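You operate a simulated robot arm through the tools that you are given. There is no shell and no other tool. Be economical: measure what you need, move in short steps, check, and stop when the job is done.

The job below is to be done with a simulated robot arm. You get a single attempt, and the scene is never put back.

JOB
Play the disc through the amplifier and start it with the grey remote.
Fine: volume halfway; shut the glass door; click play once; leave the remote on the long ottoman.

The check looks at the end state, three seconds after you hand in, the way a careful person would. Anything else that was tipped, shoved, dropped, spilled or broken makes it a failure.

ROBOT AND FRAMES
A 7-joint arm with a two-finger parallel gripper on a trunk, on a base that drives. Base frame: it is fixed to the floor where the robot stands at the start and does not move with it; the origin is under the middle of the robot, x ahead of it, y to its left, z up. Units: m, degrees, N and s.
With the tool pointing down near the work surface it reaches from about 0.2 to 0.72 m from the robot's upright axis, wherever it stands. Its first joint turns from -166.0 to 166.0 degrees. Places, roughly: amplifier [1.1, -0.2, 0.3]; amplifier switch [0.9, 0, 0.3]; amplifier volume knob [0.9, -0.3, 0.3]; blue plug [1, -0.75, 0.75]; disc player [1, -0.2, 0.5]; eject button [0.9, -0.2, 0.5]; green plug [1, -0.75, 0.75]; input dial [1.1, -0.8, 0.7]; left glass door [0.6, 0.2, 0.4]; play button [0.9, -0.3, 0.5]; player on-off button [0.9, 0, 0.5]; remote play button [0.9, -0.2, 0.7]; source dial [0.9, -0.2, 0.3]; strip switch [1, 0.2, 0.7]; television on-off button [1.2, -0.6, 0.8]; top of the long ottoman [-1.1, -0.7, 0.4]. Payload 1.57 kg.
Tool frame: the origin (TCP) lies between the finger pads and is the grasp point; the fingertips stand 0.03 m ahead of it; z points along the fingers, y is the line along which they close. The gripper opens to 0.11 m. The fingers are 0.024 m wide and 0.012 m thick; the gripper's body (0.048 by 0.112 m) begins 0.078 m behind the TCP.
Orientation is that of the tool frame in the base frame, as [roll, pitch, yaw] about the fixed x, y, z axes, in that order (R = Rz(yaw) Ry(pitch) Rx(roll)). With the fingers straight down and closing along the base's y, the tool's x points along the base's -x, its y along +y and its z along -z.

CONTROLS
- The arm moves only by the tool nudge_tool. Its argument "deltas" is a list of rows, each a list of 7 numbers: the turn, a rotation vector about the base's x, y, z in units of 5 degrees (1.0 is 5 degrees), then the shift along the base's x, y, z in units of 25 mm (1.0 is 25 mm), then the opening, from 0 (shut) to 1 (fully open). In form: [[rx, ry, rz, dx, dy, dz, gripper], ...]. A call has 1 to 10 rows; each row shifts and turns the commanded pose from where the row before left it. A call with a number of a shift or a turn outside -1 to 1 is refused whole. A row lasts 0.2 s, in which the tool goes at most 0.05 m and 8.6 degrees; a call with a longer step from one row to the next is refused whole, and so is a gripper value outside its range. Where a pose cannot be reached the arm comes as near as it can. A force on the tool above 40 N (or 10 N above the force at the start of the call, whichever is more), or a blocked arm, ends the call early, and 0.2 s more pass. Each finger travels about 0.045 m/s and halts on what it meets, pressing with about 31 N; the grip force reading is that of the motor and also rises with nothing between the fingers. The clock runs only during rows and for 0.2 s after the last one: add rows that do not move to give the fingers time. It gives the time, the measured TCP pose, the force on the tool (base axes), the opening and the grip force at its end, in the units of the frame above (readings bear some noise), with the torque about the TCP (base axes, N m) and any sound that the robot's microphone picked up, and new pictures: "show" is both (left out), scene, wrist or none.
- Cameras (640 x 400 px; columns grow to the right, rows downward): "scene" is now at [-0.0351, 0.1025, 1.3118]; the picture's right is [-0.90, -0.44, 0.00], its down [-0.41, 0.83, -0.38] and it looks along [0.17, -0.34, -0.93] (base axes); focal length 214 px, centre (320, 200). "wrist" rides on the gripper at [0.07, 0.016, -0.141] in the tool frame; the picture's right is [-0.23, 0.97, 0.00], its down [-0.86, -0.20, -0.48] and it looks along [-0.47, -0.11, 0.88] (tool axes); focal length 222 px, centre (320, 200).
- lift_body(by): slides the trunk up (or, below 0, down) by that many m; the arm and the scene camera ride with it, the base frame stays. It gives what a move gives, with no picture.
- roll_base(legs): drives the robot by 1 to 6 legs, each [ahead, turn to the left] in m and degrees, along the robot's own axes; the way and the turn of a leg run together, so that a leg with both is an arc; at most 1.5 m and 180 degrees a leg. The arm and the cameras ride along, it lands a little off, and it stops where it bumps. It gives what a move gives, and a new picture of the scene camera.
- head_to(pan, tilt): turns the head with the scene camera to pan (to the left, within 155 degrees either way) and tilt (down, from -29 to 69), counted from straight ahead of the robot. It gives what a move gives, and a new picture of the scene camera.
- point_at(camera, pixels): there is no depth. For up to 12 entries [column, row, z] of the newest picture of that camera ("zoom" is the newest enlarged one), the place [x, y] in the base frame at which the ray of that pixel passes the height z, good to about 0.002 m. No time passes.
- zoom(camera, box): a new picture of the part [left, top, right, bottom] of that camera's present view, enlarged. No time passes.
- job_done(): hands the job in; it is judged then, once.

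Go step by step. Measure first, check grasps and placings, and put right what went wrong. The budget is 80 turns and 260 pictures, counting those below and the enlarged ones. Unless the task says otherwise, let go and move clear before handing in, and close with one line.

The tools are called after "Call:" as name(argument=value, ...) on one line, values as JSON. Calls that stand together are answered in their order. nudge_tool: Moves the arm, as the interface text tells. Its arguments: {"type":"object","properties":{"deltas":{"type":"array","items":{"type":"array","items":{"type":"number"}}},"show":{"type":"string","enum":["both","scene","wrist","none"]}},"required":["deltas"]} The other tools are called the same way: lift_body (by) slides the trunk up or down; roll_base (legs) drives the base; head_to (pan, tilt) turns the head that bears the scene camera; point_at (camera, pixels) gives the place at which the rays of pixels pass given heights; zoom (camera, box) takes an enlarged picture of a part of a camera's view; job_done () hands the job in.

At the start:

```text
clock: 0.0
ee_pos: [0.4395, 0.0292, 1.05]
tcp_rot: [179.9, 0.0, -180.0]
force: [-1.4, -0.7, 0.4]
moment: [-0.01, -0.01, 0.02]
width: 0.1101
finger_force: 0.1
trunk travel left (down, up): [-0.275, 0.315]
robot x, y, heading: [-0.0003, 0.0018, 0.0]
head pan, tilt: [-63.6, 67.9]
```

scene: 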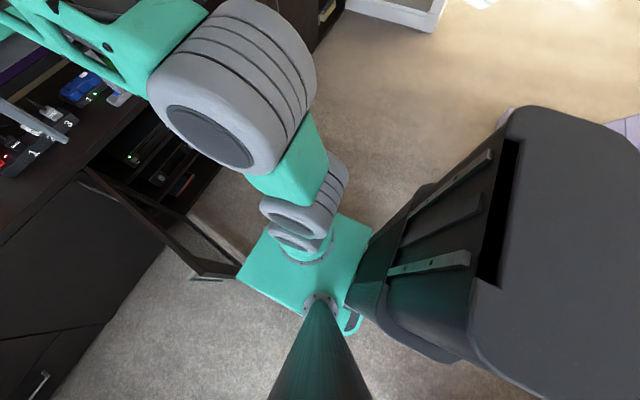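
wrist: 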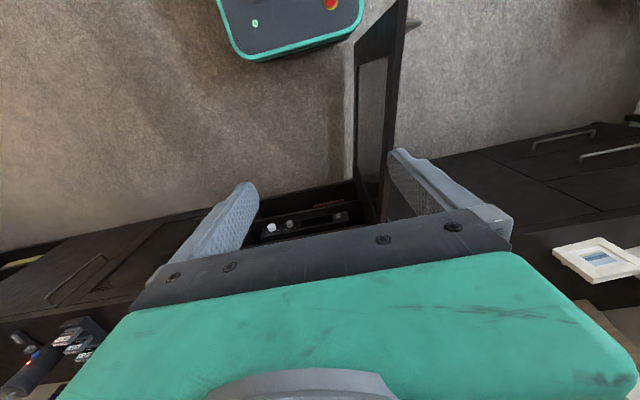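

The pictures show the arm, an open glass door and part of the cabinet, but not the whole scene. I will look ahead with the head.

Call:
head_to(pan=0, tilt=40)

Call:
head_to(pan=-30, tilt=35)

```text
clock: 1.3
ee_pos: [0.4384, 0.0275, 1.0509]
tcp_rot: [180.0, 0.1, 180.0]
force: [0.0, 0.6, -0.1]
moment: [-0.01, 0.01, 0.01]
width: 0.11
finger_force: 0.1
trunk travel left (down, up): [-0.275, 0.315]
robot x, y, heading: [-0.0001, 0.0007, 0.0]
head pan, tilt: [0.0, 40.0]
```

scene: 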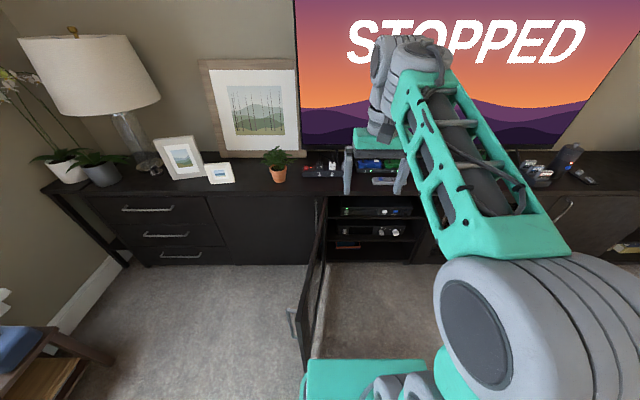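

```text
clock: 2.3
ee_pos: [0.4382, 0.028, 1.0496]
tcp_rot: [180.0, -0.1, -179.9]
force: [0.0, 0.1, -1.1]
moment: [0.0, 0.02, -0.02]
width: 0.1098
finger_force: 0.1
trunk travel left (down, up): [-0.275, 0.315]
robot x, y, heading: [0.0019, -0.0012, 0.1]
head pan, tilt: [-30.0, 35.0]
```

scene: 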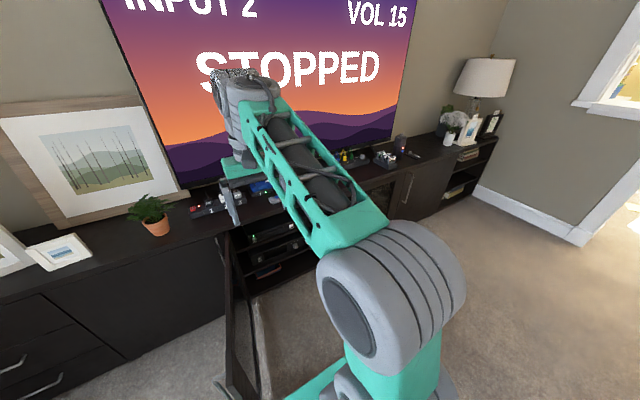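

The TV reads INPUT 2, VOL 15, STOPPED. I'll zoom on the equipment and see the rest of the screen.

Call:
zoom(camera="scene", box=[180, 160, 340, 300])

Call:
zoom(camera="scene", box=[320, 120, 440, 210])

Call:
head_to(pan=-20, tilt=10)

Call:
head_to(pan=-150, tilt=35)

Call:
head_to(pan=0, tilt=40)

Call:
zoom(camera="scene", box=[290, 130, 450, 270])

```text
2.86 times, centred on (260, 230) of scene
```

zoom: 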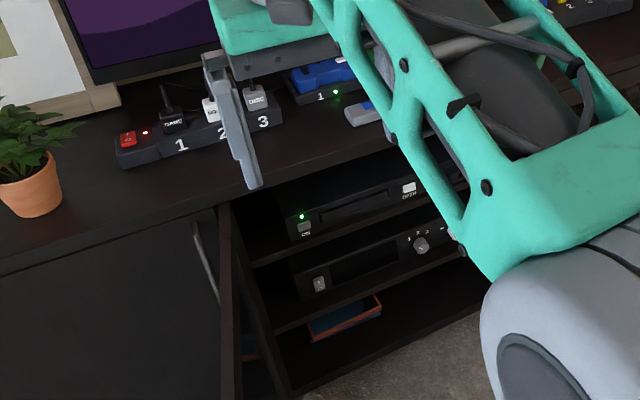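

```text
4.44 times, centred on (380, 165) of scene
```

zoom: 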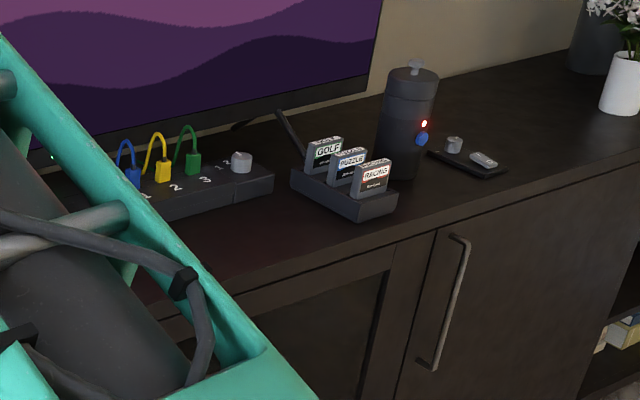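

```text
clock: 3.2
ee_pos: [0.4388, 0.0285, 1.0502]
tcp_rot: [-179.9, -0.1, -179.9]
force: [-0.3, 0.1, 0.4]
moment: [0.0, 0.01, -0.02]
width: 0.1101
finger_force: 0.1
trunk travel left (down, up): [-0.275, 0.315]
robot x, y, heading: [0.0003, -0.0031, -0.1]
head pan, tilt: [-20.0, 10.0]
```

scene: 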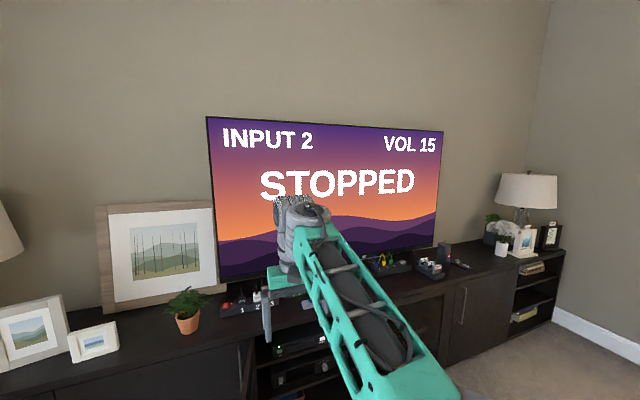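

```text
clock: 5.3
ee_pos: [0.4386, 0.0271, 1.0501]
tcp_rot: [-180.0, -0.1, 180.0]
force: [0.2, 0.6, 0.1]
moment: [-0.02, -0.01, 0.0]
width: 0.1101
finger_force: 0.0
trunk travel left (down, up): [-0.275, 0.315]
robot x, y, heading: [-0.0005, 0.0015, 0.2]
head pan, tilt: [-150.0, 35.0]
```

scene: 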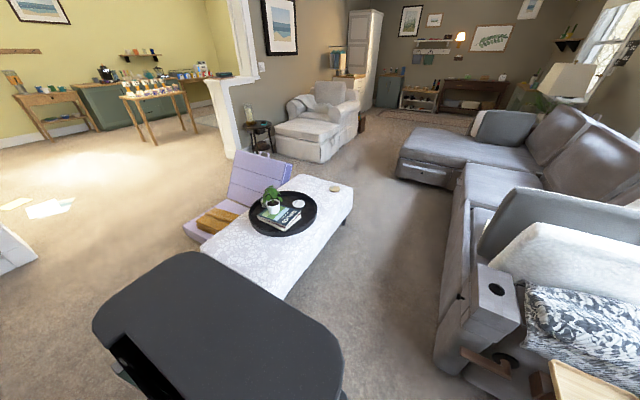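

```text
clock: 7.6
ee_pos: [0.4398, 0.0291, 1.05]
tcp_rot: [-180.0, 0.0, -180.0]
force: [-0.5, 0.9, 0.4]
moment: [0.0, 0.01, 0.01]
width: 0.11
finger_force: 0.1
trunk travel left (down, up): [-0.275, 0.315]
robot x, y, heading: [0.0022, -0.0009, 0.0]
head pan, tilt: [0.0, 40.0]
```

scene: 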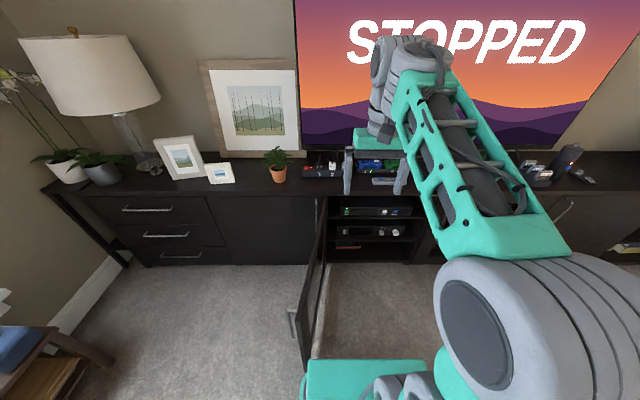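

```text
2.86 times, centred on (370, 200) of scene
```

zoom: 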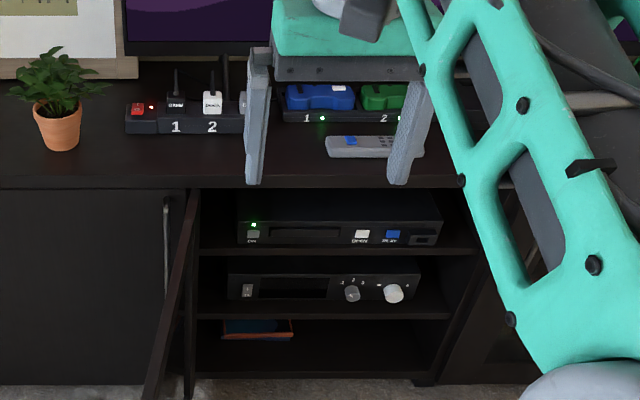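

The amplifier looks unlit while the player is on. I'll zoom hard on the panels for labels.

Call:
zoom(camera="scene", box=[335, 200, 415, 245])

Call:
zoom(camera="scene", box=[300, 145, 400, 200])

Call:
zoom(camera="wrist", box=[0, 150, 400, 400])

```text
8.00 times, centred on (375, 222) of scene
```

zoom: 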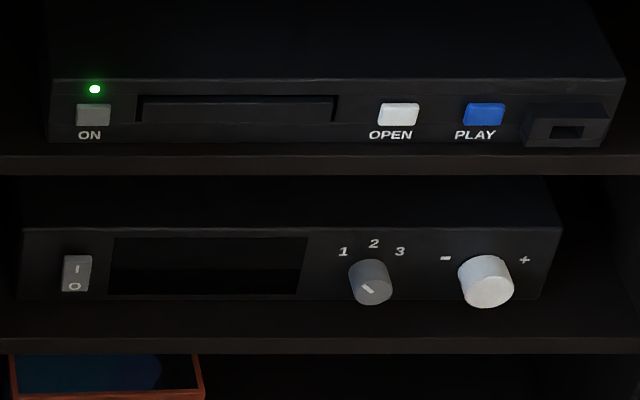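

```text
6.40 times, centred on (350, 172) of scene
```

zoom: 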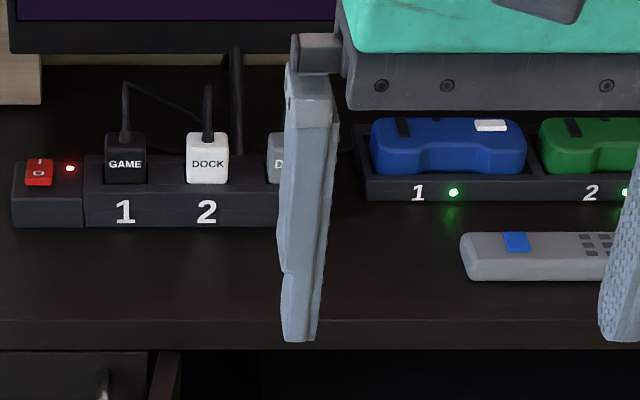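

```text
1.60 times, centred on (200, 275) of wrist
```

zoom: 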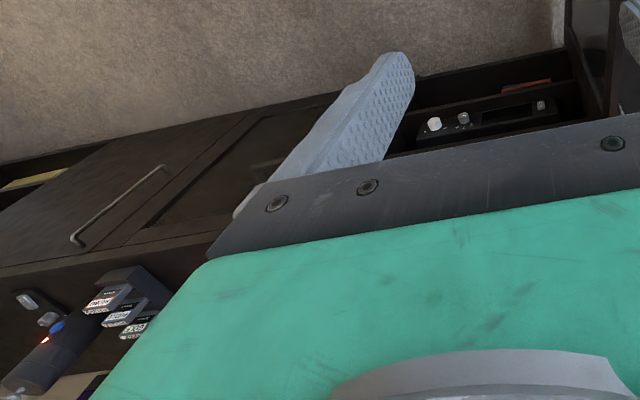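

The amplifier rocker is off with a blank display, and the player is on. I will turn the tool to point forward, extending a little as I go.

Call:
nudge_tool(deltas=[[0, -1, 0, 0.4, 0, 0, 1], [0, -1, 0, 0.4, 0, 0, 1], [0, -1, 0, 0.4, 0, 0, 1], [0, -1, 0, 0.4, 0, 0, 1], [0, -1, 0, 0.4, 0, 0, 1], [0, -1, 0, 0.4, 0, 0, 1], [0, -1, 0, 0.4, 0, 0, 1], [0, -1, 0, 0.4, 0, 0, 1], [0, -1, 0, 0.4, 0, 0, 1]], show="none")

Call:
nudge_tool(deltas=[[0, -1, 0, 0.4, -0.4, 0, 0.5], [0, -1, 0, 0.4, -0.4, 0, 0.5], [0, -1, 0, 0.4, -0.4, 0, 0], [0, -1, 0, 0.4, -0.4, 0, 0], [0, -1, 0, 0.4, -0.4, 0, 0], [0, -1, 0, 0.4, -0.4, 0, 0], [0, -1, 0, 0.4, -0.4, 0, 0], [0, -1, 0, 0.4, -0.4, 0, 0], [0, -1, 0, 0.4, -0.4, 0, 0]])

```text
clock: 9.6
ee_pos: [0.5261, 0.0013, 1.1079]
tcp_rot: [179.3, 44.6, 179.9]
force: [-0.2, -0.6, -0.5]
moment: [0.03, 0.02, -0.02]
width: 0.1097
finger_force: 0.1
out of reach, approached as far as the arm can: row 8, 9
trunk travel left (down, up): [-0.275, 0.315]
robot x, y, heading: [-0.0042, 0.0019, 0.0]
head pan, tilt: [0.0, 40.0]
```

```text
clock: 11.6
ee_pos: [0.6481, -0.1268, 1.1611]
tcp_rot: [153.4, 88.6, 153.5]
force: [0.7, 0.4, 0.3]
moment: [-0.02, -0.01, 0.0]
width: 0.0
finger_force: 21.3
out of reach, approached as far as the arm can: row 1, 2, 3, 4
trunk travel left (down, up): [-0.275, 0.315]
robot x, y, heading: [0.005, 0.0035, 0.0]
head pan, tilt: [0.0, 40.0]
```

scene: 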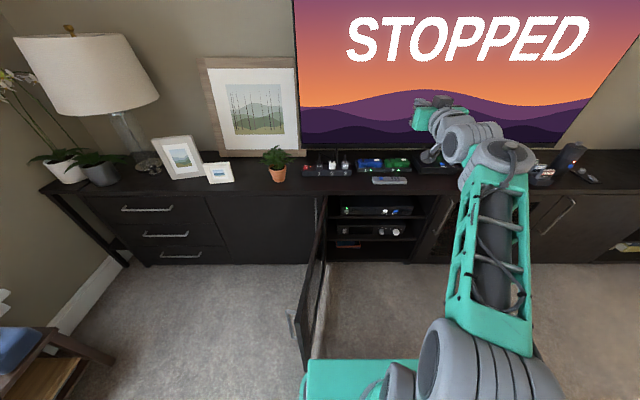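
wrist: 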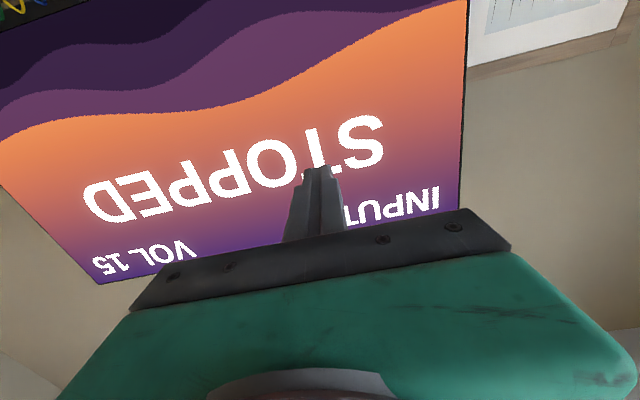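

The tool now points forward and the view of the shelf is clear. I will zoom in for the panels, remote and door and take rays.

Call:
zoom(camera="scene", box=[290, 140, 450, 240])

Call:
point_at(camera="zoom", pixels=[[330, 165, 0.72], [400, 165, 0.72], [470, 165, 0.72], [215, 285, 0.5], [215, 285, 0.45], [228, 360, 0.3], [228, 360, 0.35], [170, 250, 0.6], [170, 250, 0.65]])

```text
4.00 times, centred on (370, 190) of scene
```

zoom: 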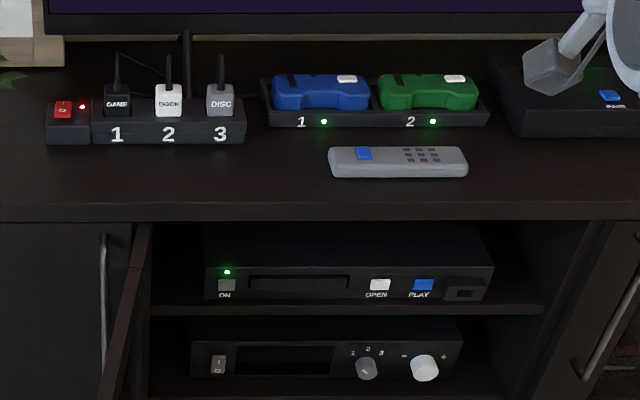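

```text
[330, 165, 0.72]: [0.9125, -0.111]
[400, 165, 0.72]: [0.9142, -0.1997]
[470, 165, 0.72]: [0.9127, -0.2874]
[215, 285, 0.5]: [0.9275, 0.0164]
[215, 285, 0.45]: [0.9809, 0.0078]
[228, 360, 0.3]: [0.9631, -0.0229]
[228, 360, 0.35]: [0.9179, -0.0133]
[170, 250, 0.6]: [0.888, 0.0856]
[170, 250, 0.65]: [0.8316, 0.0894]
```

I'll measure the door's place before lowering the hand beside it.

Call:
zoom(camera="scene", box=[260, 180, 420, 390])

Call:
point_at(camera="scene", pixels=[[300, 370, 0.05], [318, 358, 0.05], [326, 265, 0.05], [290, 315, 0.35], [298, 305, 0.6], [326, 200, 0.6]])

Call:
lift_body(by=-0.27)

```text
1.90 times, centred on (340, 285) of scene
```

zoom: 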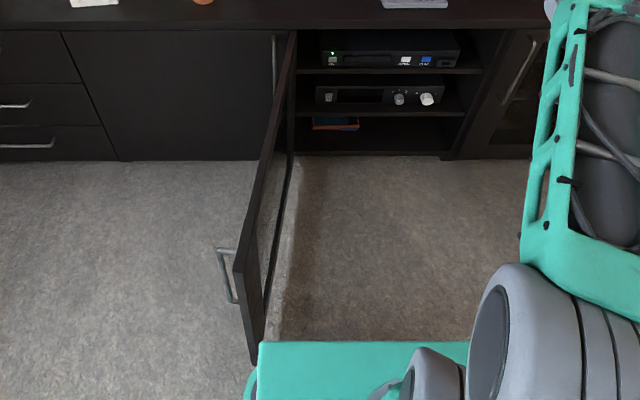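

```text
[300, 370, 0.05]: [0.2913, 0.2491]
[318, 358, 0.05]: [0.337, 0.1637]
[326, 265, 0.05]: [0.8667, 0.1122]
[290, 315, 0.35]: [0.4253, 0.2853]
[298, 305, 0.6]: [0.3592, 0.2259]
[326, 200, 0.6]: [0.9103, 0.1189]
```

```text
clock: 14.4
ee_pos: [0.6478, -0.1237, 0.8912]
tcp_rot: [162.8, 88.4, 162.8]
force: [-0.3, 0.0, 1.0]
moment: [0.01, 0.01, 0.0]
width: 0.0001
finger_force: 21.3
trunk travel left (down, up): [-0.005, 0.585]
robot x, y, heading: [-0.0033, 0.0048, -0.1]
head pan, tilt: [0.0, 40.0]
```

The door leaf runs from about (0.88, 0.11) to (0.35, 0.2), so y ≤ 0 is free. I'll lower the hand in front of the shelf.

Call:
nudge_tool(deltas=[[0, 0, 0, 0, 0, -1, 0], [0, 0, 0, 0, 0, -1, 0], [0, 0, 0, 0, 0, -1, 0], [0, 0, 0, 0, 0, -1, 0], [0, 0, 0, 0, 0, -1, 0], [0, 0, 0, 0, 0, -1, 0], [0, 0, 0, 0, 0, -1, 0], [0, 0, 0, 0, 0, -1, 0], [0, 0, 0, 0, 0, -1, 0], [0, 0, 0, 0, 0, -1, 0]], show="none")

Call:
nudge_tool(deltas=[[0, 0, 0, 0, 0, -1, 0], [0, 0, 0, 0, 0, -1, 0], [0, 0, 0, 0, 0, -1, 0], [0, 0, 0, 0, 0, -1, 0], [0, 0, 0, 0, 0, -1, 0], [0, 0, 0, 0, 0, -1, 0], [0, 0, 0, 0, 0, -1, 0], [0, 0, 0, 0, 0, -1, 0]])

```text
clock: 16.6
ee_pos: [0.6353, -0.1243, 0.6573]
tcp_rot: [-42.4, 89.9, -42.5]
force: [-0.4, 0.1, 0.4]
moment: [-0.01, 0.03, 0.0]
width: 0.0
finger_force: 21.1
trunk travel left (down, up): [-0.005, 0.585]
robot x, y, heading: [-0.0027, 0.0007, -0.0]
head pan, tilt: [0.0, 40.0]
```

```text
clock: 18.4
ee_pos: [0.6366, -0.1216, 0.4579]
tcp_rot: [5.8, 89.9, 5.9]
force: [0.5, -0.1, 0.5]
moment: [-0.01, -0.02, -0.02]
width: 0.0
finger_force: 21.4
trunk travel left (down, up): [-0.005, 0.585]
robot x, y, heading: [-0.0014, -0.0011, 0.0]
head pan, tilt: [0.0, 40.0]
```

scene: 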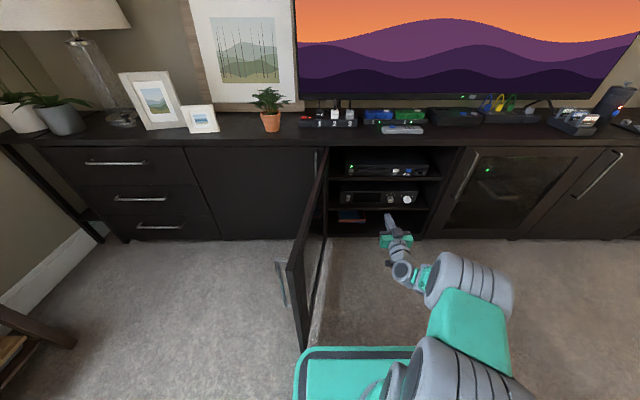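
wrist: 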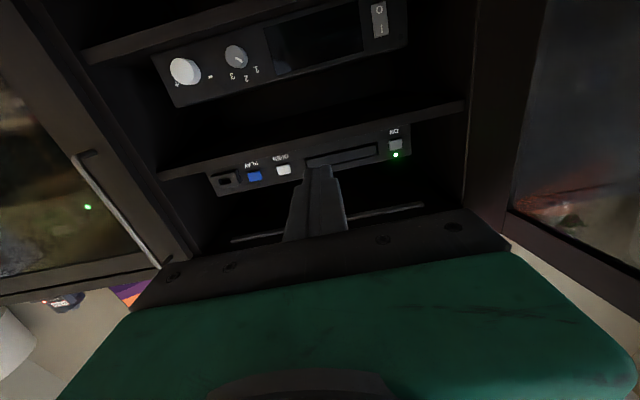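

Both cameras see the panel. I'll zoom each to triangulate the switch, dial and knob, and check the right glass door.

Call:
zoom(camera="wrist", box=[140, 0, 440, 200])

Call:
point_at(camera="wrist", pixels=[[379, 19, 0.28], [379, 19, 0.32], [236, 58, 0.28], [236, 58, 0.32], [184, 72, 0.28], [184, 72, 0.32]])

Call:
zoom(camera="scene", box=[325, 150, 435, 225])

Call:
zoom(camera="scene", box=[430, 80, 640, 230])

```text
2.00 times, centred on (290, 100) of wrist
```

zoom: 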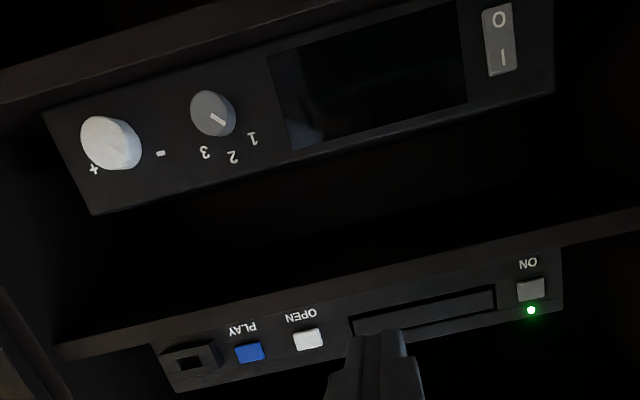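

```text
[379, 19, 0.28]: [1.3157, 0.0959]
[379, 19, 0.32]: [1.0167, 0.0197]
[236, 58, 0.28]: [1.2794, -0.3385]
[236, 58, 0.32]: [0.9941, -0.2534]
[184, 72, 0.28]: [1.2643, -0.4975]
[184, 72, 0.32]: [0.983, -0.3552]
```

```text
5.33 times, centred on (380, 188) of scene
```

zoom: 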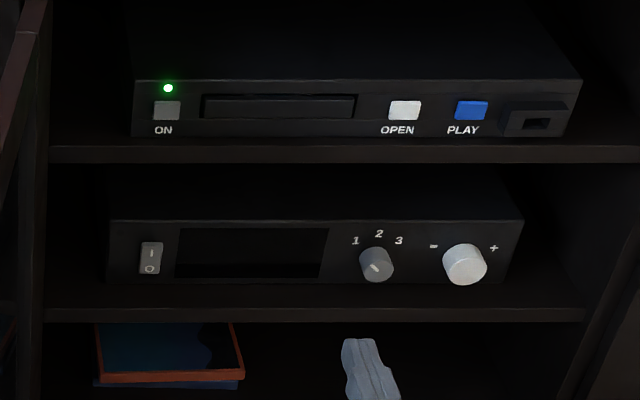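

```text
2.67 times, centred on (535, 155) of scene
```

zoom: 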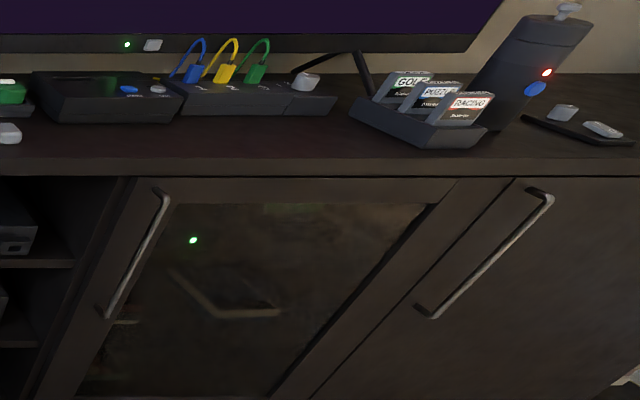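

The source dial points to 1 and the amp rocker is at O. Now rays from the scene camera to fix heights.

Call:
point_at(camera="scene", pixels=[[348.1, 198.9, 0.34], [348.1, 198.9, 0.3], [390.3, 200, 0.34], [390.3, 200, 0.3], [407.2, 200, 0.34], [407.2, 200, 0.3], [310, 345, 0.02], [301, 352, 0.02], [293, 265, 0.6], [318, 150, 0.6]])

Call:
point_at(camera="wrist", pixels=[[379, 19, 0.34], [379, 19, 0.35], [236, 58, 0.34], [236, 58, 0.35], [184, 72, 0.34], [184, 72, 0.35]])

```text
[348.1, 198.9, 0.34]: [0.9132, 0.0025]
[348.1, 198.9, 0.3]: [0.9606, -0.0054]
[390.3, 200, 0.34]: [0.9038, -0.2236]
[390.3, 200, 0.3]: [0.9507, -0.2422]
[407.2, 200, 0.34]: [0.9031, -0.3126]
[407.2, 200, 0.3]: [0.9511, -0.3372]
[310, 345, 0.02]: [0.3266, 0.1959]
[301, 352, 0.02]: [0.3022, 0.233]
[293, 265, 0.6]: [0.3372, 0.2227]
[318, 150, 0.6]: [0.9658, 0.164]
```

```text
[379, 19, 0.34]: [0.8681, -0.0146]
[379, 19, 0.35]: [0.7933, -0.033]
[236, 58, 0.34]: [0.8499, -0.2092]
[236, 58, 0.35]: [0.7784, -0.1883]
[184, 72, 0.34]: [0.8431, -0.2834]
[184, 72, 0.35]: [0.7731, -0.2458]
```

Triangulated: switch (0.922, 0.00, 0.333), dial (0.914, -0.225, 0.331), knob (0.915, -0.315, 0.33). I'll line up with the upper half of the rocker.

Call:
nudge_tool(deltas=[[0, 0, 0, 0, 0.976, -0.88, 0], [0, 0, 0, 0, 0.976, -0.88, 0], [0, 0, 0, 0, 0.976, -0.88, 0], [0, 0, 0, 0, 0.976, -0.88, 0], [0, 0, 0, 0, 0.976, -0.88, 0], [0, 0, 0, 1, 0, 0, 0], [0, 0, 0, 1, 0, 0, 0], [0, 0, 0, 1, 0, 0, 0], [0, 0, 0, 1, 0, 0, 0]])

```text
clock: 20.4
ee_pos: [0.7356, -0.0005, 0.3448]
tcp_rot: [178.4, 90.0, 178.4]
force: [-0.6, -0.8, -0.2]
moment: [0.04, -0.04, -0.02]
width: 0.0
finger_force: 21.6
trunk travel left (down, up): [-0.005, 0.585]
robot x, y, heading: [0.0027, -0.0013, 0.0]
head pan, tilt: [0.0, 40.0]
```

scene: 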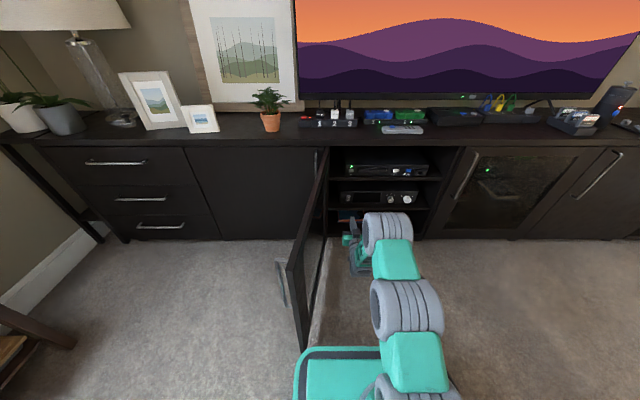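
wrist: 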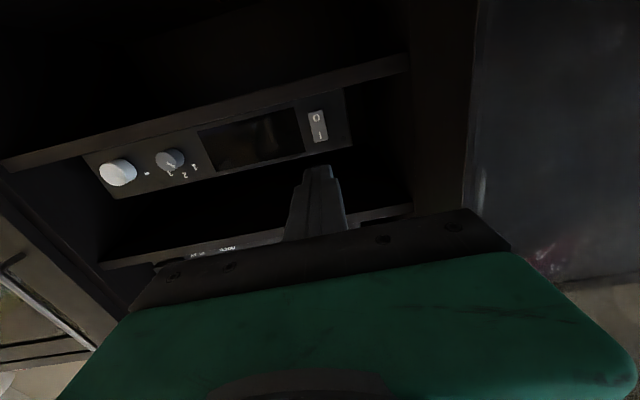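

Hand at the right height; I'll re-measure the rocker, dial and knob from this nearer view.

Call:
point_at(camera="wrist", pixels=[[318, 127, 0.335], [318, 127, 0.33], [318, 127, 0.34], [170, 159, 0.33], [170, 159, 0.335], [118, 172, 0.33], [118, 172, 0.335]])

Call:
nudge_tool(deltas=[[0, 0, 0, 1, 0, 0, 0], [0, 0, 0, 1, 0, 0, 0], [0, 0, 0, 1, 0, 0, 0], [0, 0, 0, 1, 0, 0, 0], [0, 0, 0, 1, 0, 0, 0]])

```text
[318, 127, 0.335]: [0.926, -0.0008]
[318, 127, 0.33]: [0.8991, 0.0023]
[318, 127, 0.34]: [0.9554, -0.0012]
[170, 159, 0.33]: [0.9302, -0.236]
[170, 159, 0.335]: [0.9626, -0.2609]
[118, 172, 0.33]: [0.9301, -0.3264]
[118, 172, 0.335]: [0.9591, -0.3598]
```

```text
clock: 21.6
ee_pos: [0.8622, -0.0011, 0.3459]
tcp_rot: [173.4, 90.0, 173.5]
force: [0.0, 0.3, -0.1]
moment: [0.0, 0.02, -0.02]
width: 0.0
finger_force: 20.9
trunk travel left (down, up): [-0.005, 0.585]
robot x, y, heading: [0.0033, 0.0036, -0.2]
head pan, tilt: [0.0, 40.0]
```

scene: 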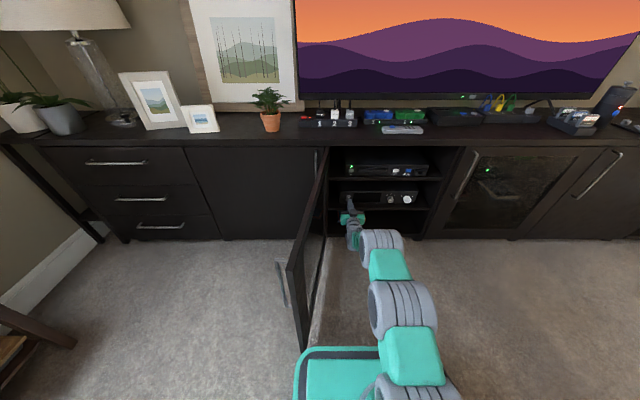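
wrist: 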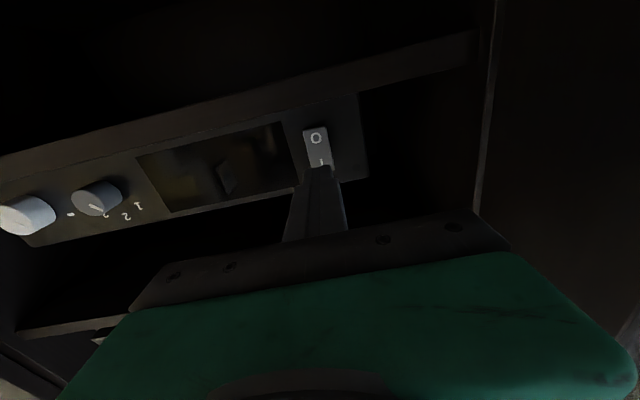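

The fingertip sits over the "I" half (320,163). Pressing in small steps, then backing off.

Call:
nudge_tool(deltas=[[0, 0, 0, 0.4, 0, 0, 0], [0, 0, 0, 0.4, 0, 0, 0], [0, 0, 0, 0.2, 0, 0, 0], [0, 0, 0, 0.2, 0, 0, 0], [0, 0, 0, 0.2, 0, 0, 0]], show="wrist")

```text
clock: 22.7
ee_pos: [0.8918, -0.0009, 0.3486]
tcp_rot: [2.0, 89.7, 2.0]
force: [-26.7, 0.6, 11.4]
moment: [-0.07, -0.05, 0.01]
width: 0.0
finger_force: 21.2
trunk travel left (down, up): [-0.005, 0.585]
robot x, y, heading: [-0.0009, 0.0022, -0.2]
head pan, tilt: [0.0, 40.0]
heard: click
stopped in row 5: the force on the tool passed its limit at 59 N (the readings are from after the stop); the commanded pose is now the measured one
```

wrist: 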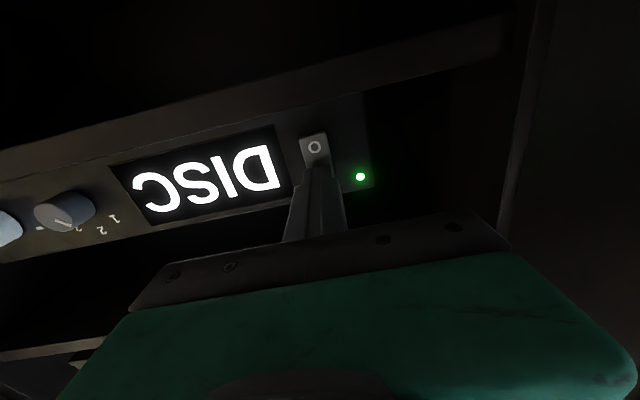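

The amp came on and shows DISC, so the source is right. Now back off and go in front of the volume knob, opening the fingers.

Call:
nudge_tool(deltas=[[0, 0, 0, -1, 0, 0, 0], [0, 0, 0, -1, 0, 0, 0], [0, 0, 0, -1, 0, 0, 0], [0, 0, 0, -1, 0, 0, 0.3], [0, 0, 0, -1, -1, -0.3, 0.5], [0, 0, 0, 0, -1, -0.3, 0.5], [0, 0, 0, 0, -1, 0, 0.5], [0, 0, 0, 0, -1, 0, 0.5], [0, 0, 0, 0, -1, 0, 0.5], [0, 0, 0, 0, -1, 0, 0.5]], show="none")

Call:
nudge_tool(deltas=[[0, 0, 0, 0, -1, 0, 0.5], [0, 0, 0, 0, -1, 0, 0.5], [0, 0, 0, 0, -1, 0, 0.5], [0, 0, 0, 0, -1, 0, 0.5], [0, 0, 0, 0, -1, 0, 0.5], [0, 0, 0, 0, -1, 0, 0.5], [0, 0, 0, 0, -0.5, 0, 0.5]])

Call:
zoom(camera="wrist", box=[220, 60, 460, 210])

Call:
zoom(camera="scene", box=[340, 170, 440, 230])

```text
clock: 24.9
ee_pos: [0.7661, -0.1508, 0.3307]
tcp_rot: [154.9, 90.0, 155.0]
force: [-0.7, 0.3, 0.0]
moment: [0.01, 0.01, -0.03]
width: 0.055
finger_force: 0.1
trunk travel left (down, up): [-0.005, 0.585]
robot x, y, heading: [0.0012, 0.0023, -0.2]
head pan, tilt: [0.0, 40.0]
```

```text
clock: 26.5
ee_pos: [0.7671, -0.3143, 0.3312]
tcp_rot: [70.4, 90.0, 70.4]
force: [-0.3, -0.7, 0.0]
moment: [-0.02, 0.0, -0.03]
width: 0.0548
finger_force: 0.0
trunk travel left (down, up): [-0.005, 0.585]
robot x, y, heading: [-0.0005, -0.0012, -0.3]
head pan, tilt: [0.0, 40.0]
```

scene: 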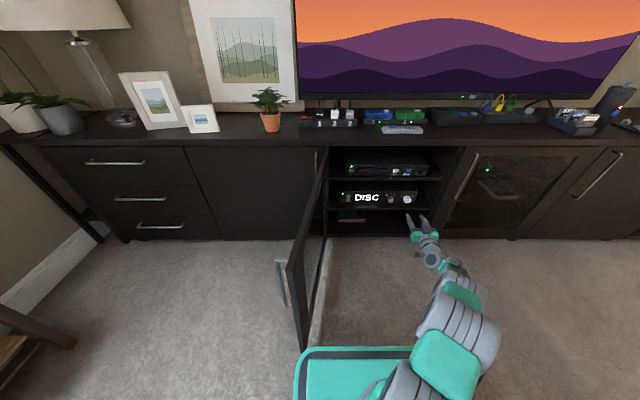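
wrist: 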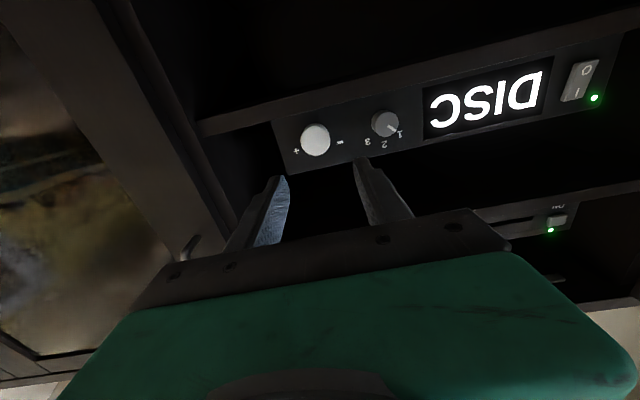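

```text
2.67 times, centred on (340, 135) of wrist
```

zoom: 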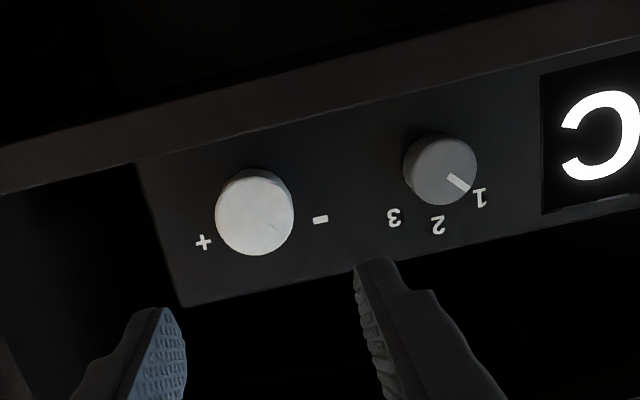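

```text
6.40 times, centred on (390, 200) of scene
```

zoom: 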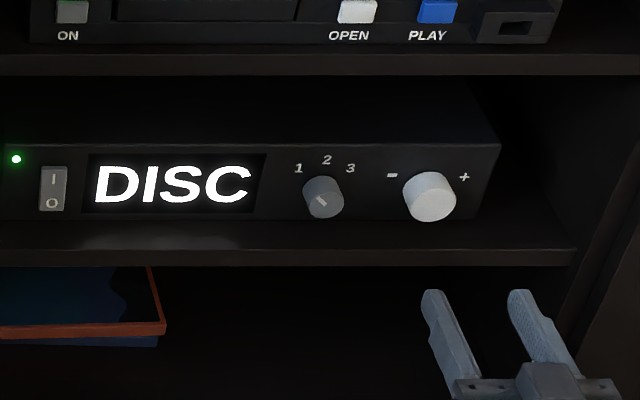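

The knob has no readable mark; the display should show volume once it turns. I'll fix its exact centre.

Call:
point_at(camera="wrist", pixels=[[315, 141, 0.33], [315, 141, 0.325], [315, 141, 0.335], [386, 125, 0.33]])

Call:
point_at(camera="zoom", pixels=[[433, 198, 0.33], [433, 198, 0.325], [433, 198, 0.335], [323, 200, 0.33]])

```text
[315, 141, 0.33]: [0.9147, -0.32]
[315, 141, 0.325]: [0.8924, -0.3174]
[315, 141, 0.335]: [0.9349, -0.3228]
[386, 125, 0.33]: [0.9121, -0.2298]
```

```text
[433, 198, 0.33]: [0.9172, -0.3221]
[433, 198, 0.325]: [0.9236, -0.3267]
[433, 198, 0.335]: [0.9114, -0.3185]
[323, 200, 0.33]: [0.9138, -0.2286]
```

Knob centre agrees at (0.915, -0.32, 0.33). Advancing around it and gripping.

Call:
nudge_tool(deltas=[[0, 0, 0, 1, -0.24, 0, 0.6], [0, 0, 0, 1, 0, 0, 0.6], [0, 0, 0, 1, 0, 0, 0.6], [0, 0, 0, 1, 0, 0, 0.6], [0, 0, 0, 0.8, 0, 0, 0.6], [0, 0, 0, 0.6, 0, 0, 0.6]], show="wrist")

Call:
nudge_tool(deltas=[[0, 0, 0, 0, 0, 0, 0.2], [0, 0, 0, 0, 0, 0, 0.2], [0, 0, 0, 0, 0, 0, 0.2], [0, 0, 0, 0, 0, 0, 0.2]])

```text
clock: 27.9
ee_pos: [0.8437, -0.3118, 0.3429]
tcp_rot: [-67.3, 90.0, -67.2]
force: [0.0, -0.9, -0.1]
moment: [0.02, -0.01, 0.0]
width: 0.0659
finger_force: 0.0
out of reach, approached as far as the arm can: row 3, 4, 5, 6
trunk travel left (down, up): [-0.005, 0.585]
robot x, y, heading: [0.0011, -0.0006, -0.1]
head pan, tilt: [0.0, 40.0]
```

wrist: 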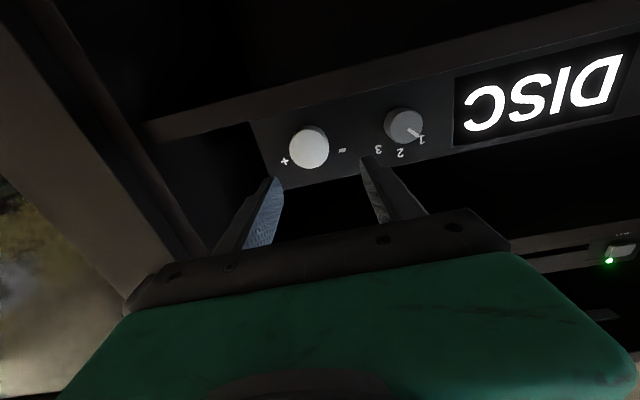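

```text
clock: 28.9
ee_pos: [0.8439, -0.3119, 0.3435]
tcp_rot: [110.5, 89.9, 110.7]
force: [-0.9, -0.7, 0.1]
moment: [-0.04, 0.01, 0.01]
width: 0.022
finger_force: 0.0
trunk travel left (down, up): [-0.005, 0.585]
robot x, y, heading: [-0.0017, 0.003, -0.1]
head pan, tilt: [0.0, 40.0]
```

scene: 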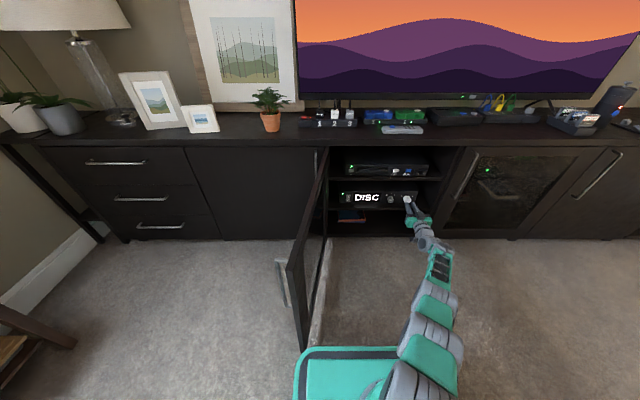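
wrist: 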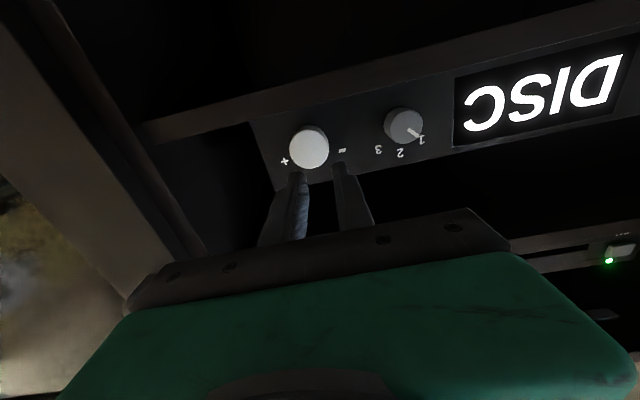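

The knob is about 6 cm beyond reach, and straight ahead the base would meet the door. I'll fold the arm back, then drive back, right and forward.

Call:
nudge_tool(deltas=[[0, 0, 0, -1, 0, 0, 0.2], [0, 0, 0, -1, 0, 0, 0.2], [0, 0, 0, -1, 0, 0, 0.2], [0, 0, 0, -1, 0.5, 0.5, 0.2], [0, 0, 0, -1, 0.8, 0.5, 0.2], [0, 0, 0, -1, 0.8, 0.5, 0.6], [0, 0, 0, -1, 0.8, 0.5, 0.6], [0, 0, 0, -1, 0.8, 0.5, 0.6], [0, 0, 0, -1, 0.8, 0.5, 0.6], [0, 0, 0, -1, 0.8, 0.5, 0.6]], show="none")

Call:
nudge_tool(deltas=[[0, 0, 0, -1, 0.8, 0, 0.6], [0, 0, 0, -1, 0.8, 0, 0.6], [0, 0, 0, -0.5, 0, 0, 0.6]], show="none")

Call:
roll_base(legs=[[-0.15, 0], [0, -40], [0.4, 0]])

```text
clock: 31.1
ee_pos: [0.6309, -0.2067, 0.4087]
tcp_rot: [69.5, 90.0, 69.7]
force: [0.4, -0.4, -0.8]
moment: [-0.01, 0.01, 0.0]
width: 0.0663
finger_force: 0.0
out of reach, approached as far as the arm can: row 1, 2, 3, 4
trunk travel left (down, up): [-0.005, 0.585]
robot x, y, heading: [-0.0023, -0.0037, 0.1]
head pan, tilt: [0.0, 40.0]
```

```text
clock: 31.9
ee_pos: [0.5668, -0.1676, 0.4106]
tcp_rot: [112.0, 90.0, 112.1]
force: [-0.2, 0.4, -0.8]
moment: [-0.03, 0.01, 0.01]
width: 0.066
finger_force: 0.0
trunk travel left (down, up): [-0.005, 0.585]
robot x, y, heading: [-0.0048, -0.0004, 0.2]
head pan, tilt: [0.0, 40.0]
```

```text
clock: 37.2
ee_pos: [0.4783, -0.7536, 0.4111]
tcp_rot: [100.5, 89.9, 60.3]
force: [0.5, -0.8, 0.2]
moment: [-0.04, -0.01, -0.02]
width: 0.0657
finger_force: 0.1
trunk travel left (down, up): [-0.005, 0.585]
robot x, y, heading: [0.1531, -0.2587, -40.4]
head pan, tilt: [0.0, 40.0]
```

scene: 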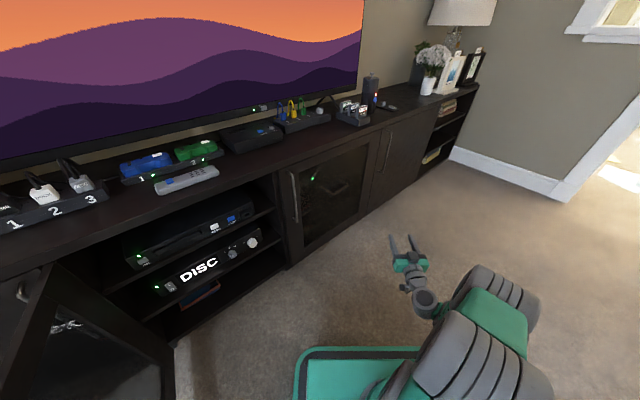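

Landed as planned at (0.153, -0.259). Turning back to face the cabinet.

Call:
roll_base(legs=[[0, 40.4]])

Call:
nudge_tool(deltas=[[0, 0, 0, 0, 1, -0.8, 0.6], [0, 0, 0, 0, 1, -0.8, 0.6], [0, 0, 0, 0, 1, -0.8, 0.6], [0, 0, 0, 0, 1, -0.8, 0.6]])

```text
clock: 39.5
ee_pos: [0.7198, -0.43, 0.409]
tcp_rot: [-69.7, 89.9, -70.1]
force: [-0.6, -0.6, 0.6]
moment: [0.0, 0.04, 0.0]
width: 0.066
finger_force: 0.2
trunk travel left (down, up): [-0.005, 0.585]
robot x, y, heading: [0.1529, -0.2613, -0.4]
head pan, tilt: [0.0, 40.0]
```

scene: 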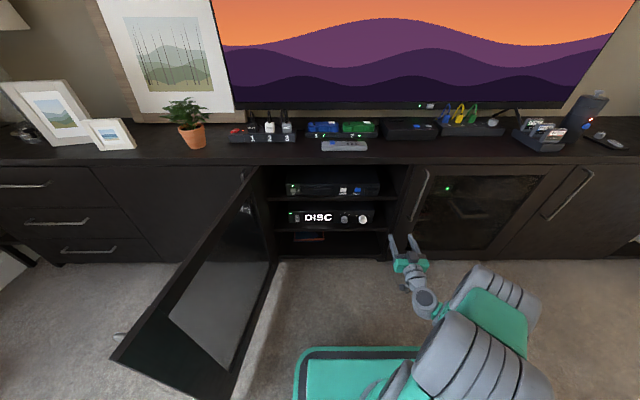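

```text
clock: 40.5
ee_pos: [0.7189, -0.3312, 0.3302]
tcp_rot: [123.1, 90.0, 122.9]
force: [1.2, 0.5, -0.3]
moment: [0.0, 0.03, -0.01]
width: 0.066
finger_force: 0.0
trunk travel left (down, up): [-0.005, 0.585]
robot x, y, heading: [0.1558, -0.2569, -0.4]
head pan, tilt: [0.0, 40.0]
```

scene: 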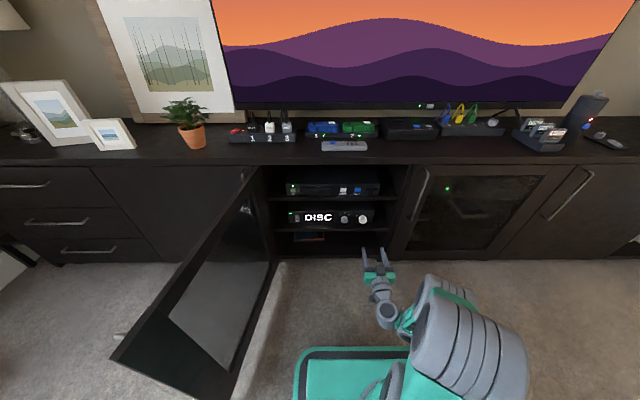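
wrist: 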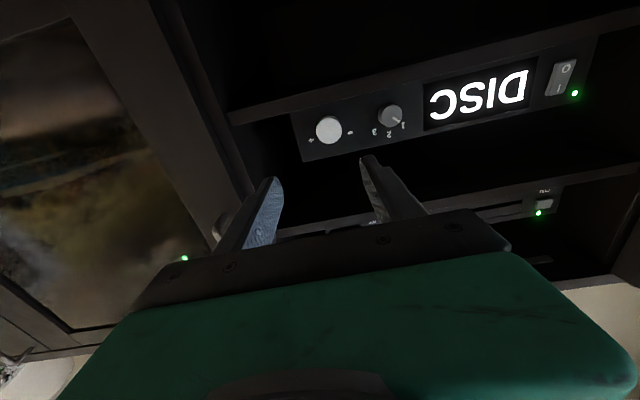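

Within reach now. I'll re-check the knob with the wrist ray and approach.

Call:
point_at(camera="wrist", pixels=[[329, 130, 0.33], [329, 130, 0.335]])

Call:
nudge_tool(deltas=[[0, 0, 0, 1, 0.45, 0, 0.6], [0, 0, 0, 1, 0, 0, 0.6], [0, 0, 0, 1, 0, 0, 0.6], [0, 0, 0, 1, 0, 0, 0.6], [0, 0, 0, 1, 0, 0, 0.6], [0, 0, 0, 1, 0, 0, 0.6]], show="wrist")

```text
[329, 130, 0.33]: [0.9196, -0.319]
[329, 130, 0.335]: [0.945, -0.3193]
```

```text
clock: 41.9
ee_pos: [0.87, -0.3181, 0.3309]
tcp_rot: [-49.8, 90.0, -50.3]
force: [-0.5, 0.1, -0.3]
moment: [-0.01, 0.02, 0.02]
width: 0.0661
finger_force: 0.0
trunk travel left (down, up): [-0.005, 0.585]
robot x, y, heading: [0.1545, -0.2625, -0.3]
head pan, tilt: [0.0, 40.0]
```

wrist: 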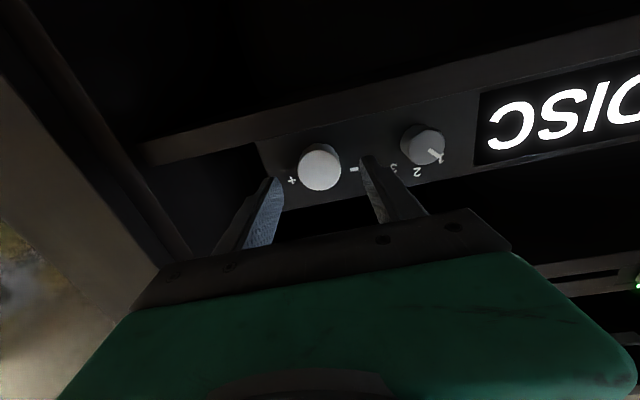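

Aligned (knob between the pads at 320,168). Advance 33 mm and close.

Call:
nudge_tool(deltas=[[0, 0, 0, 0.7, 0, 0, 0.6], [0, 0, 0, 0.6, 0, 0, 0.6], [0, 0, 0, 0, 0, 0, 0.2], [0, 0, 0, 0, 0, 0, 0.2], [0, 0, 0, 0, 0, 0, 0.2], [0, 0, 0, 0, 0, 0, 0.2]], show="wrist")

```text
clock: 43.3
ee_pos: [0.9016, -0.3191, 0.3272]
tcp_rot: [175.8, 89.8, 175.3]
force: [-21.6, 8.3, -0.9]
moment: [0.04, 0.09, 1.04]
width: 0.0378
finger_force: 34.9
trunk travel left (down, up): [-0.005, 0.585]
robot x, y, heading: [0.1532, -0.2617, -0.6]
head pan, tilt: [0.0, 40.0]
```

wrist: 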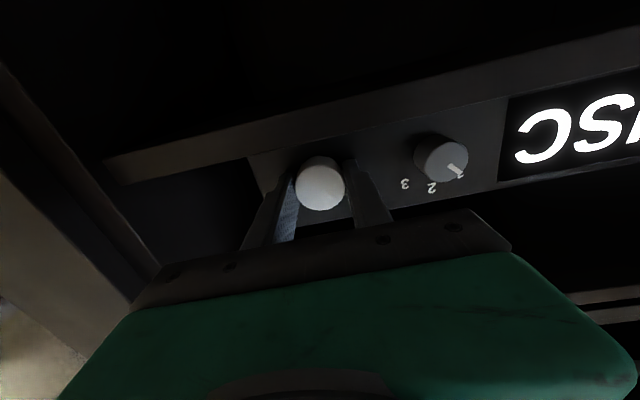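

Gripped at 0.038 m. I'll back off 2 mm and turn clockwise 20° to see what the display shows.

Call:
nudge_tool(deltas=[[0, 0, 0, -0.1, 0, 0, 0.2], [1, 0, 0, 0, 0, 0, 0.2], [1, 0, 0, 0, 0, 0, 0.2], [1, 0, 0, 0, 0, 0, 0.2], [1, 0, 0, 0, 0, 0, 0.2]])

Call:
zoom(camera="scene", box=[270, 190, 390, 250])

```text
clock: 44.5
ee_pos: [0.9024, -0.3192, 0.3292]
tcp_rot: [90.7, 69.9, 90.3]
force: [25.0, 3.3, -18.2]
moment: [-0.02, 0.18, 0.53]
width: 0.0375
finger_force: 43.4
trunk travel left (down, up): [-0.005, 0.585]
robot x, y, heading: [0.1513, -0.255, -0.5]
head pan, tilt: [0.0, 40.0]
```

scene: 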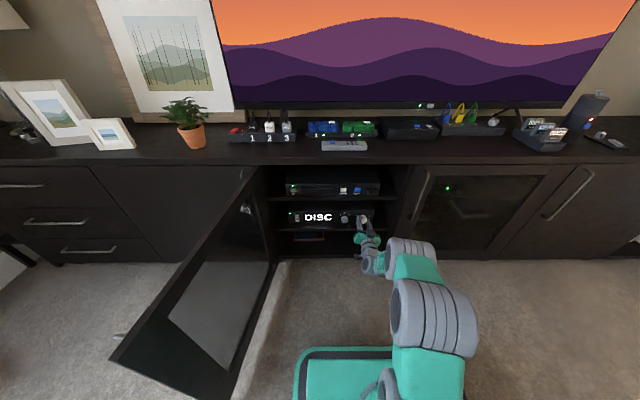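
wrist: 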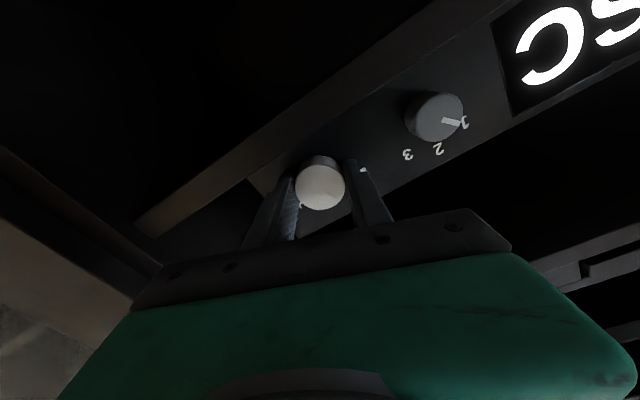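

```text
5.33 times, centred on (330, 220) of scene
```

zoom: 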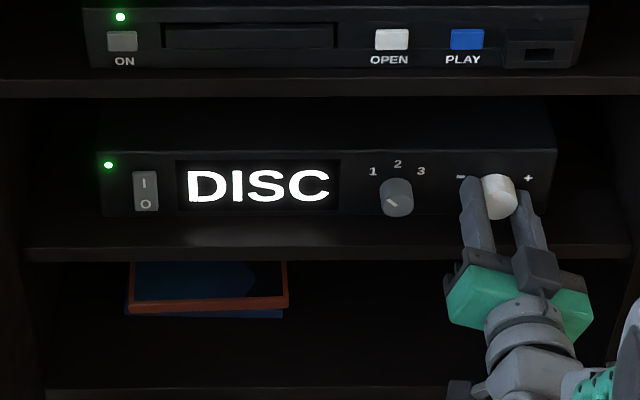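

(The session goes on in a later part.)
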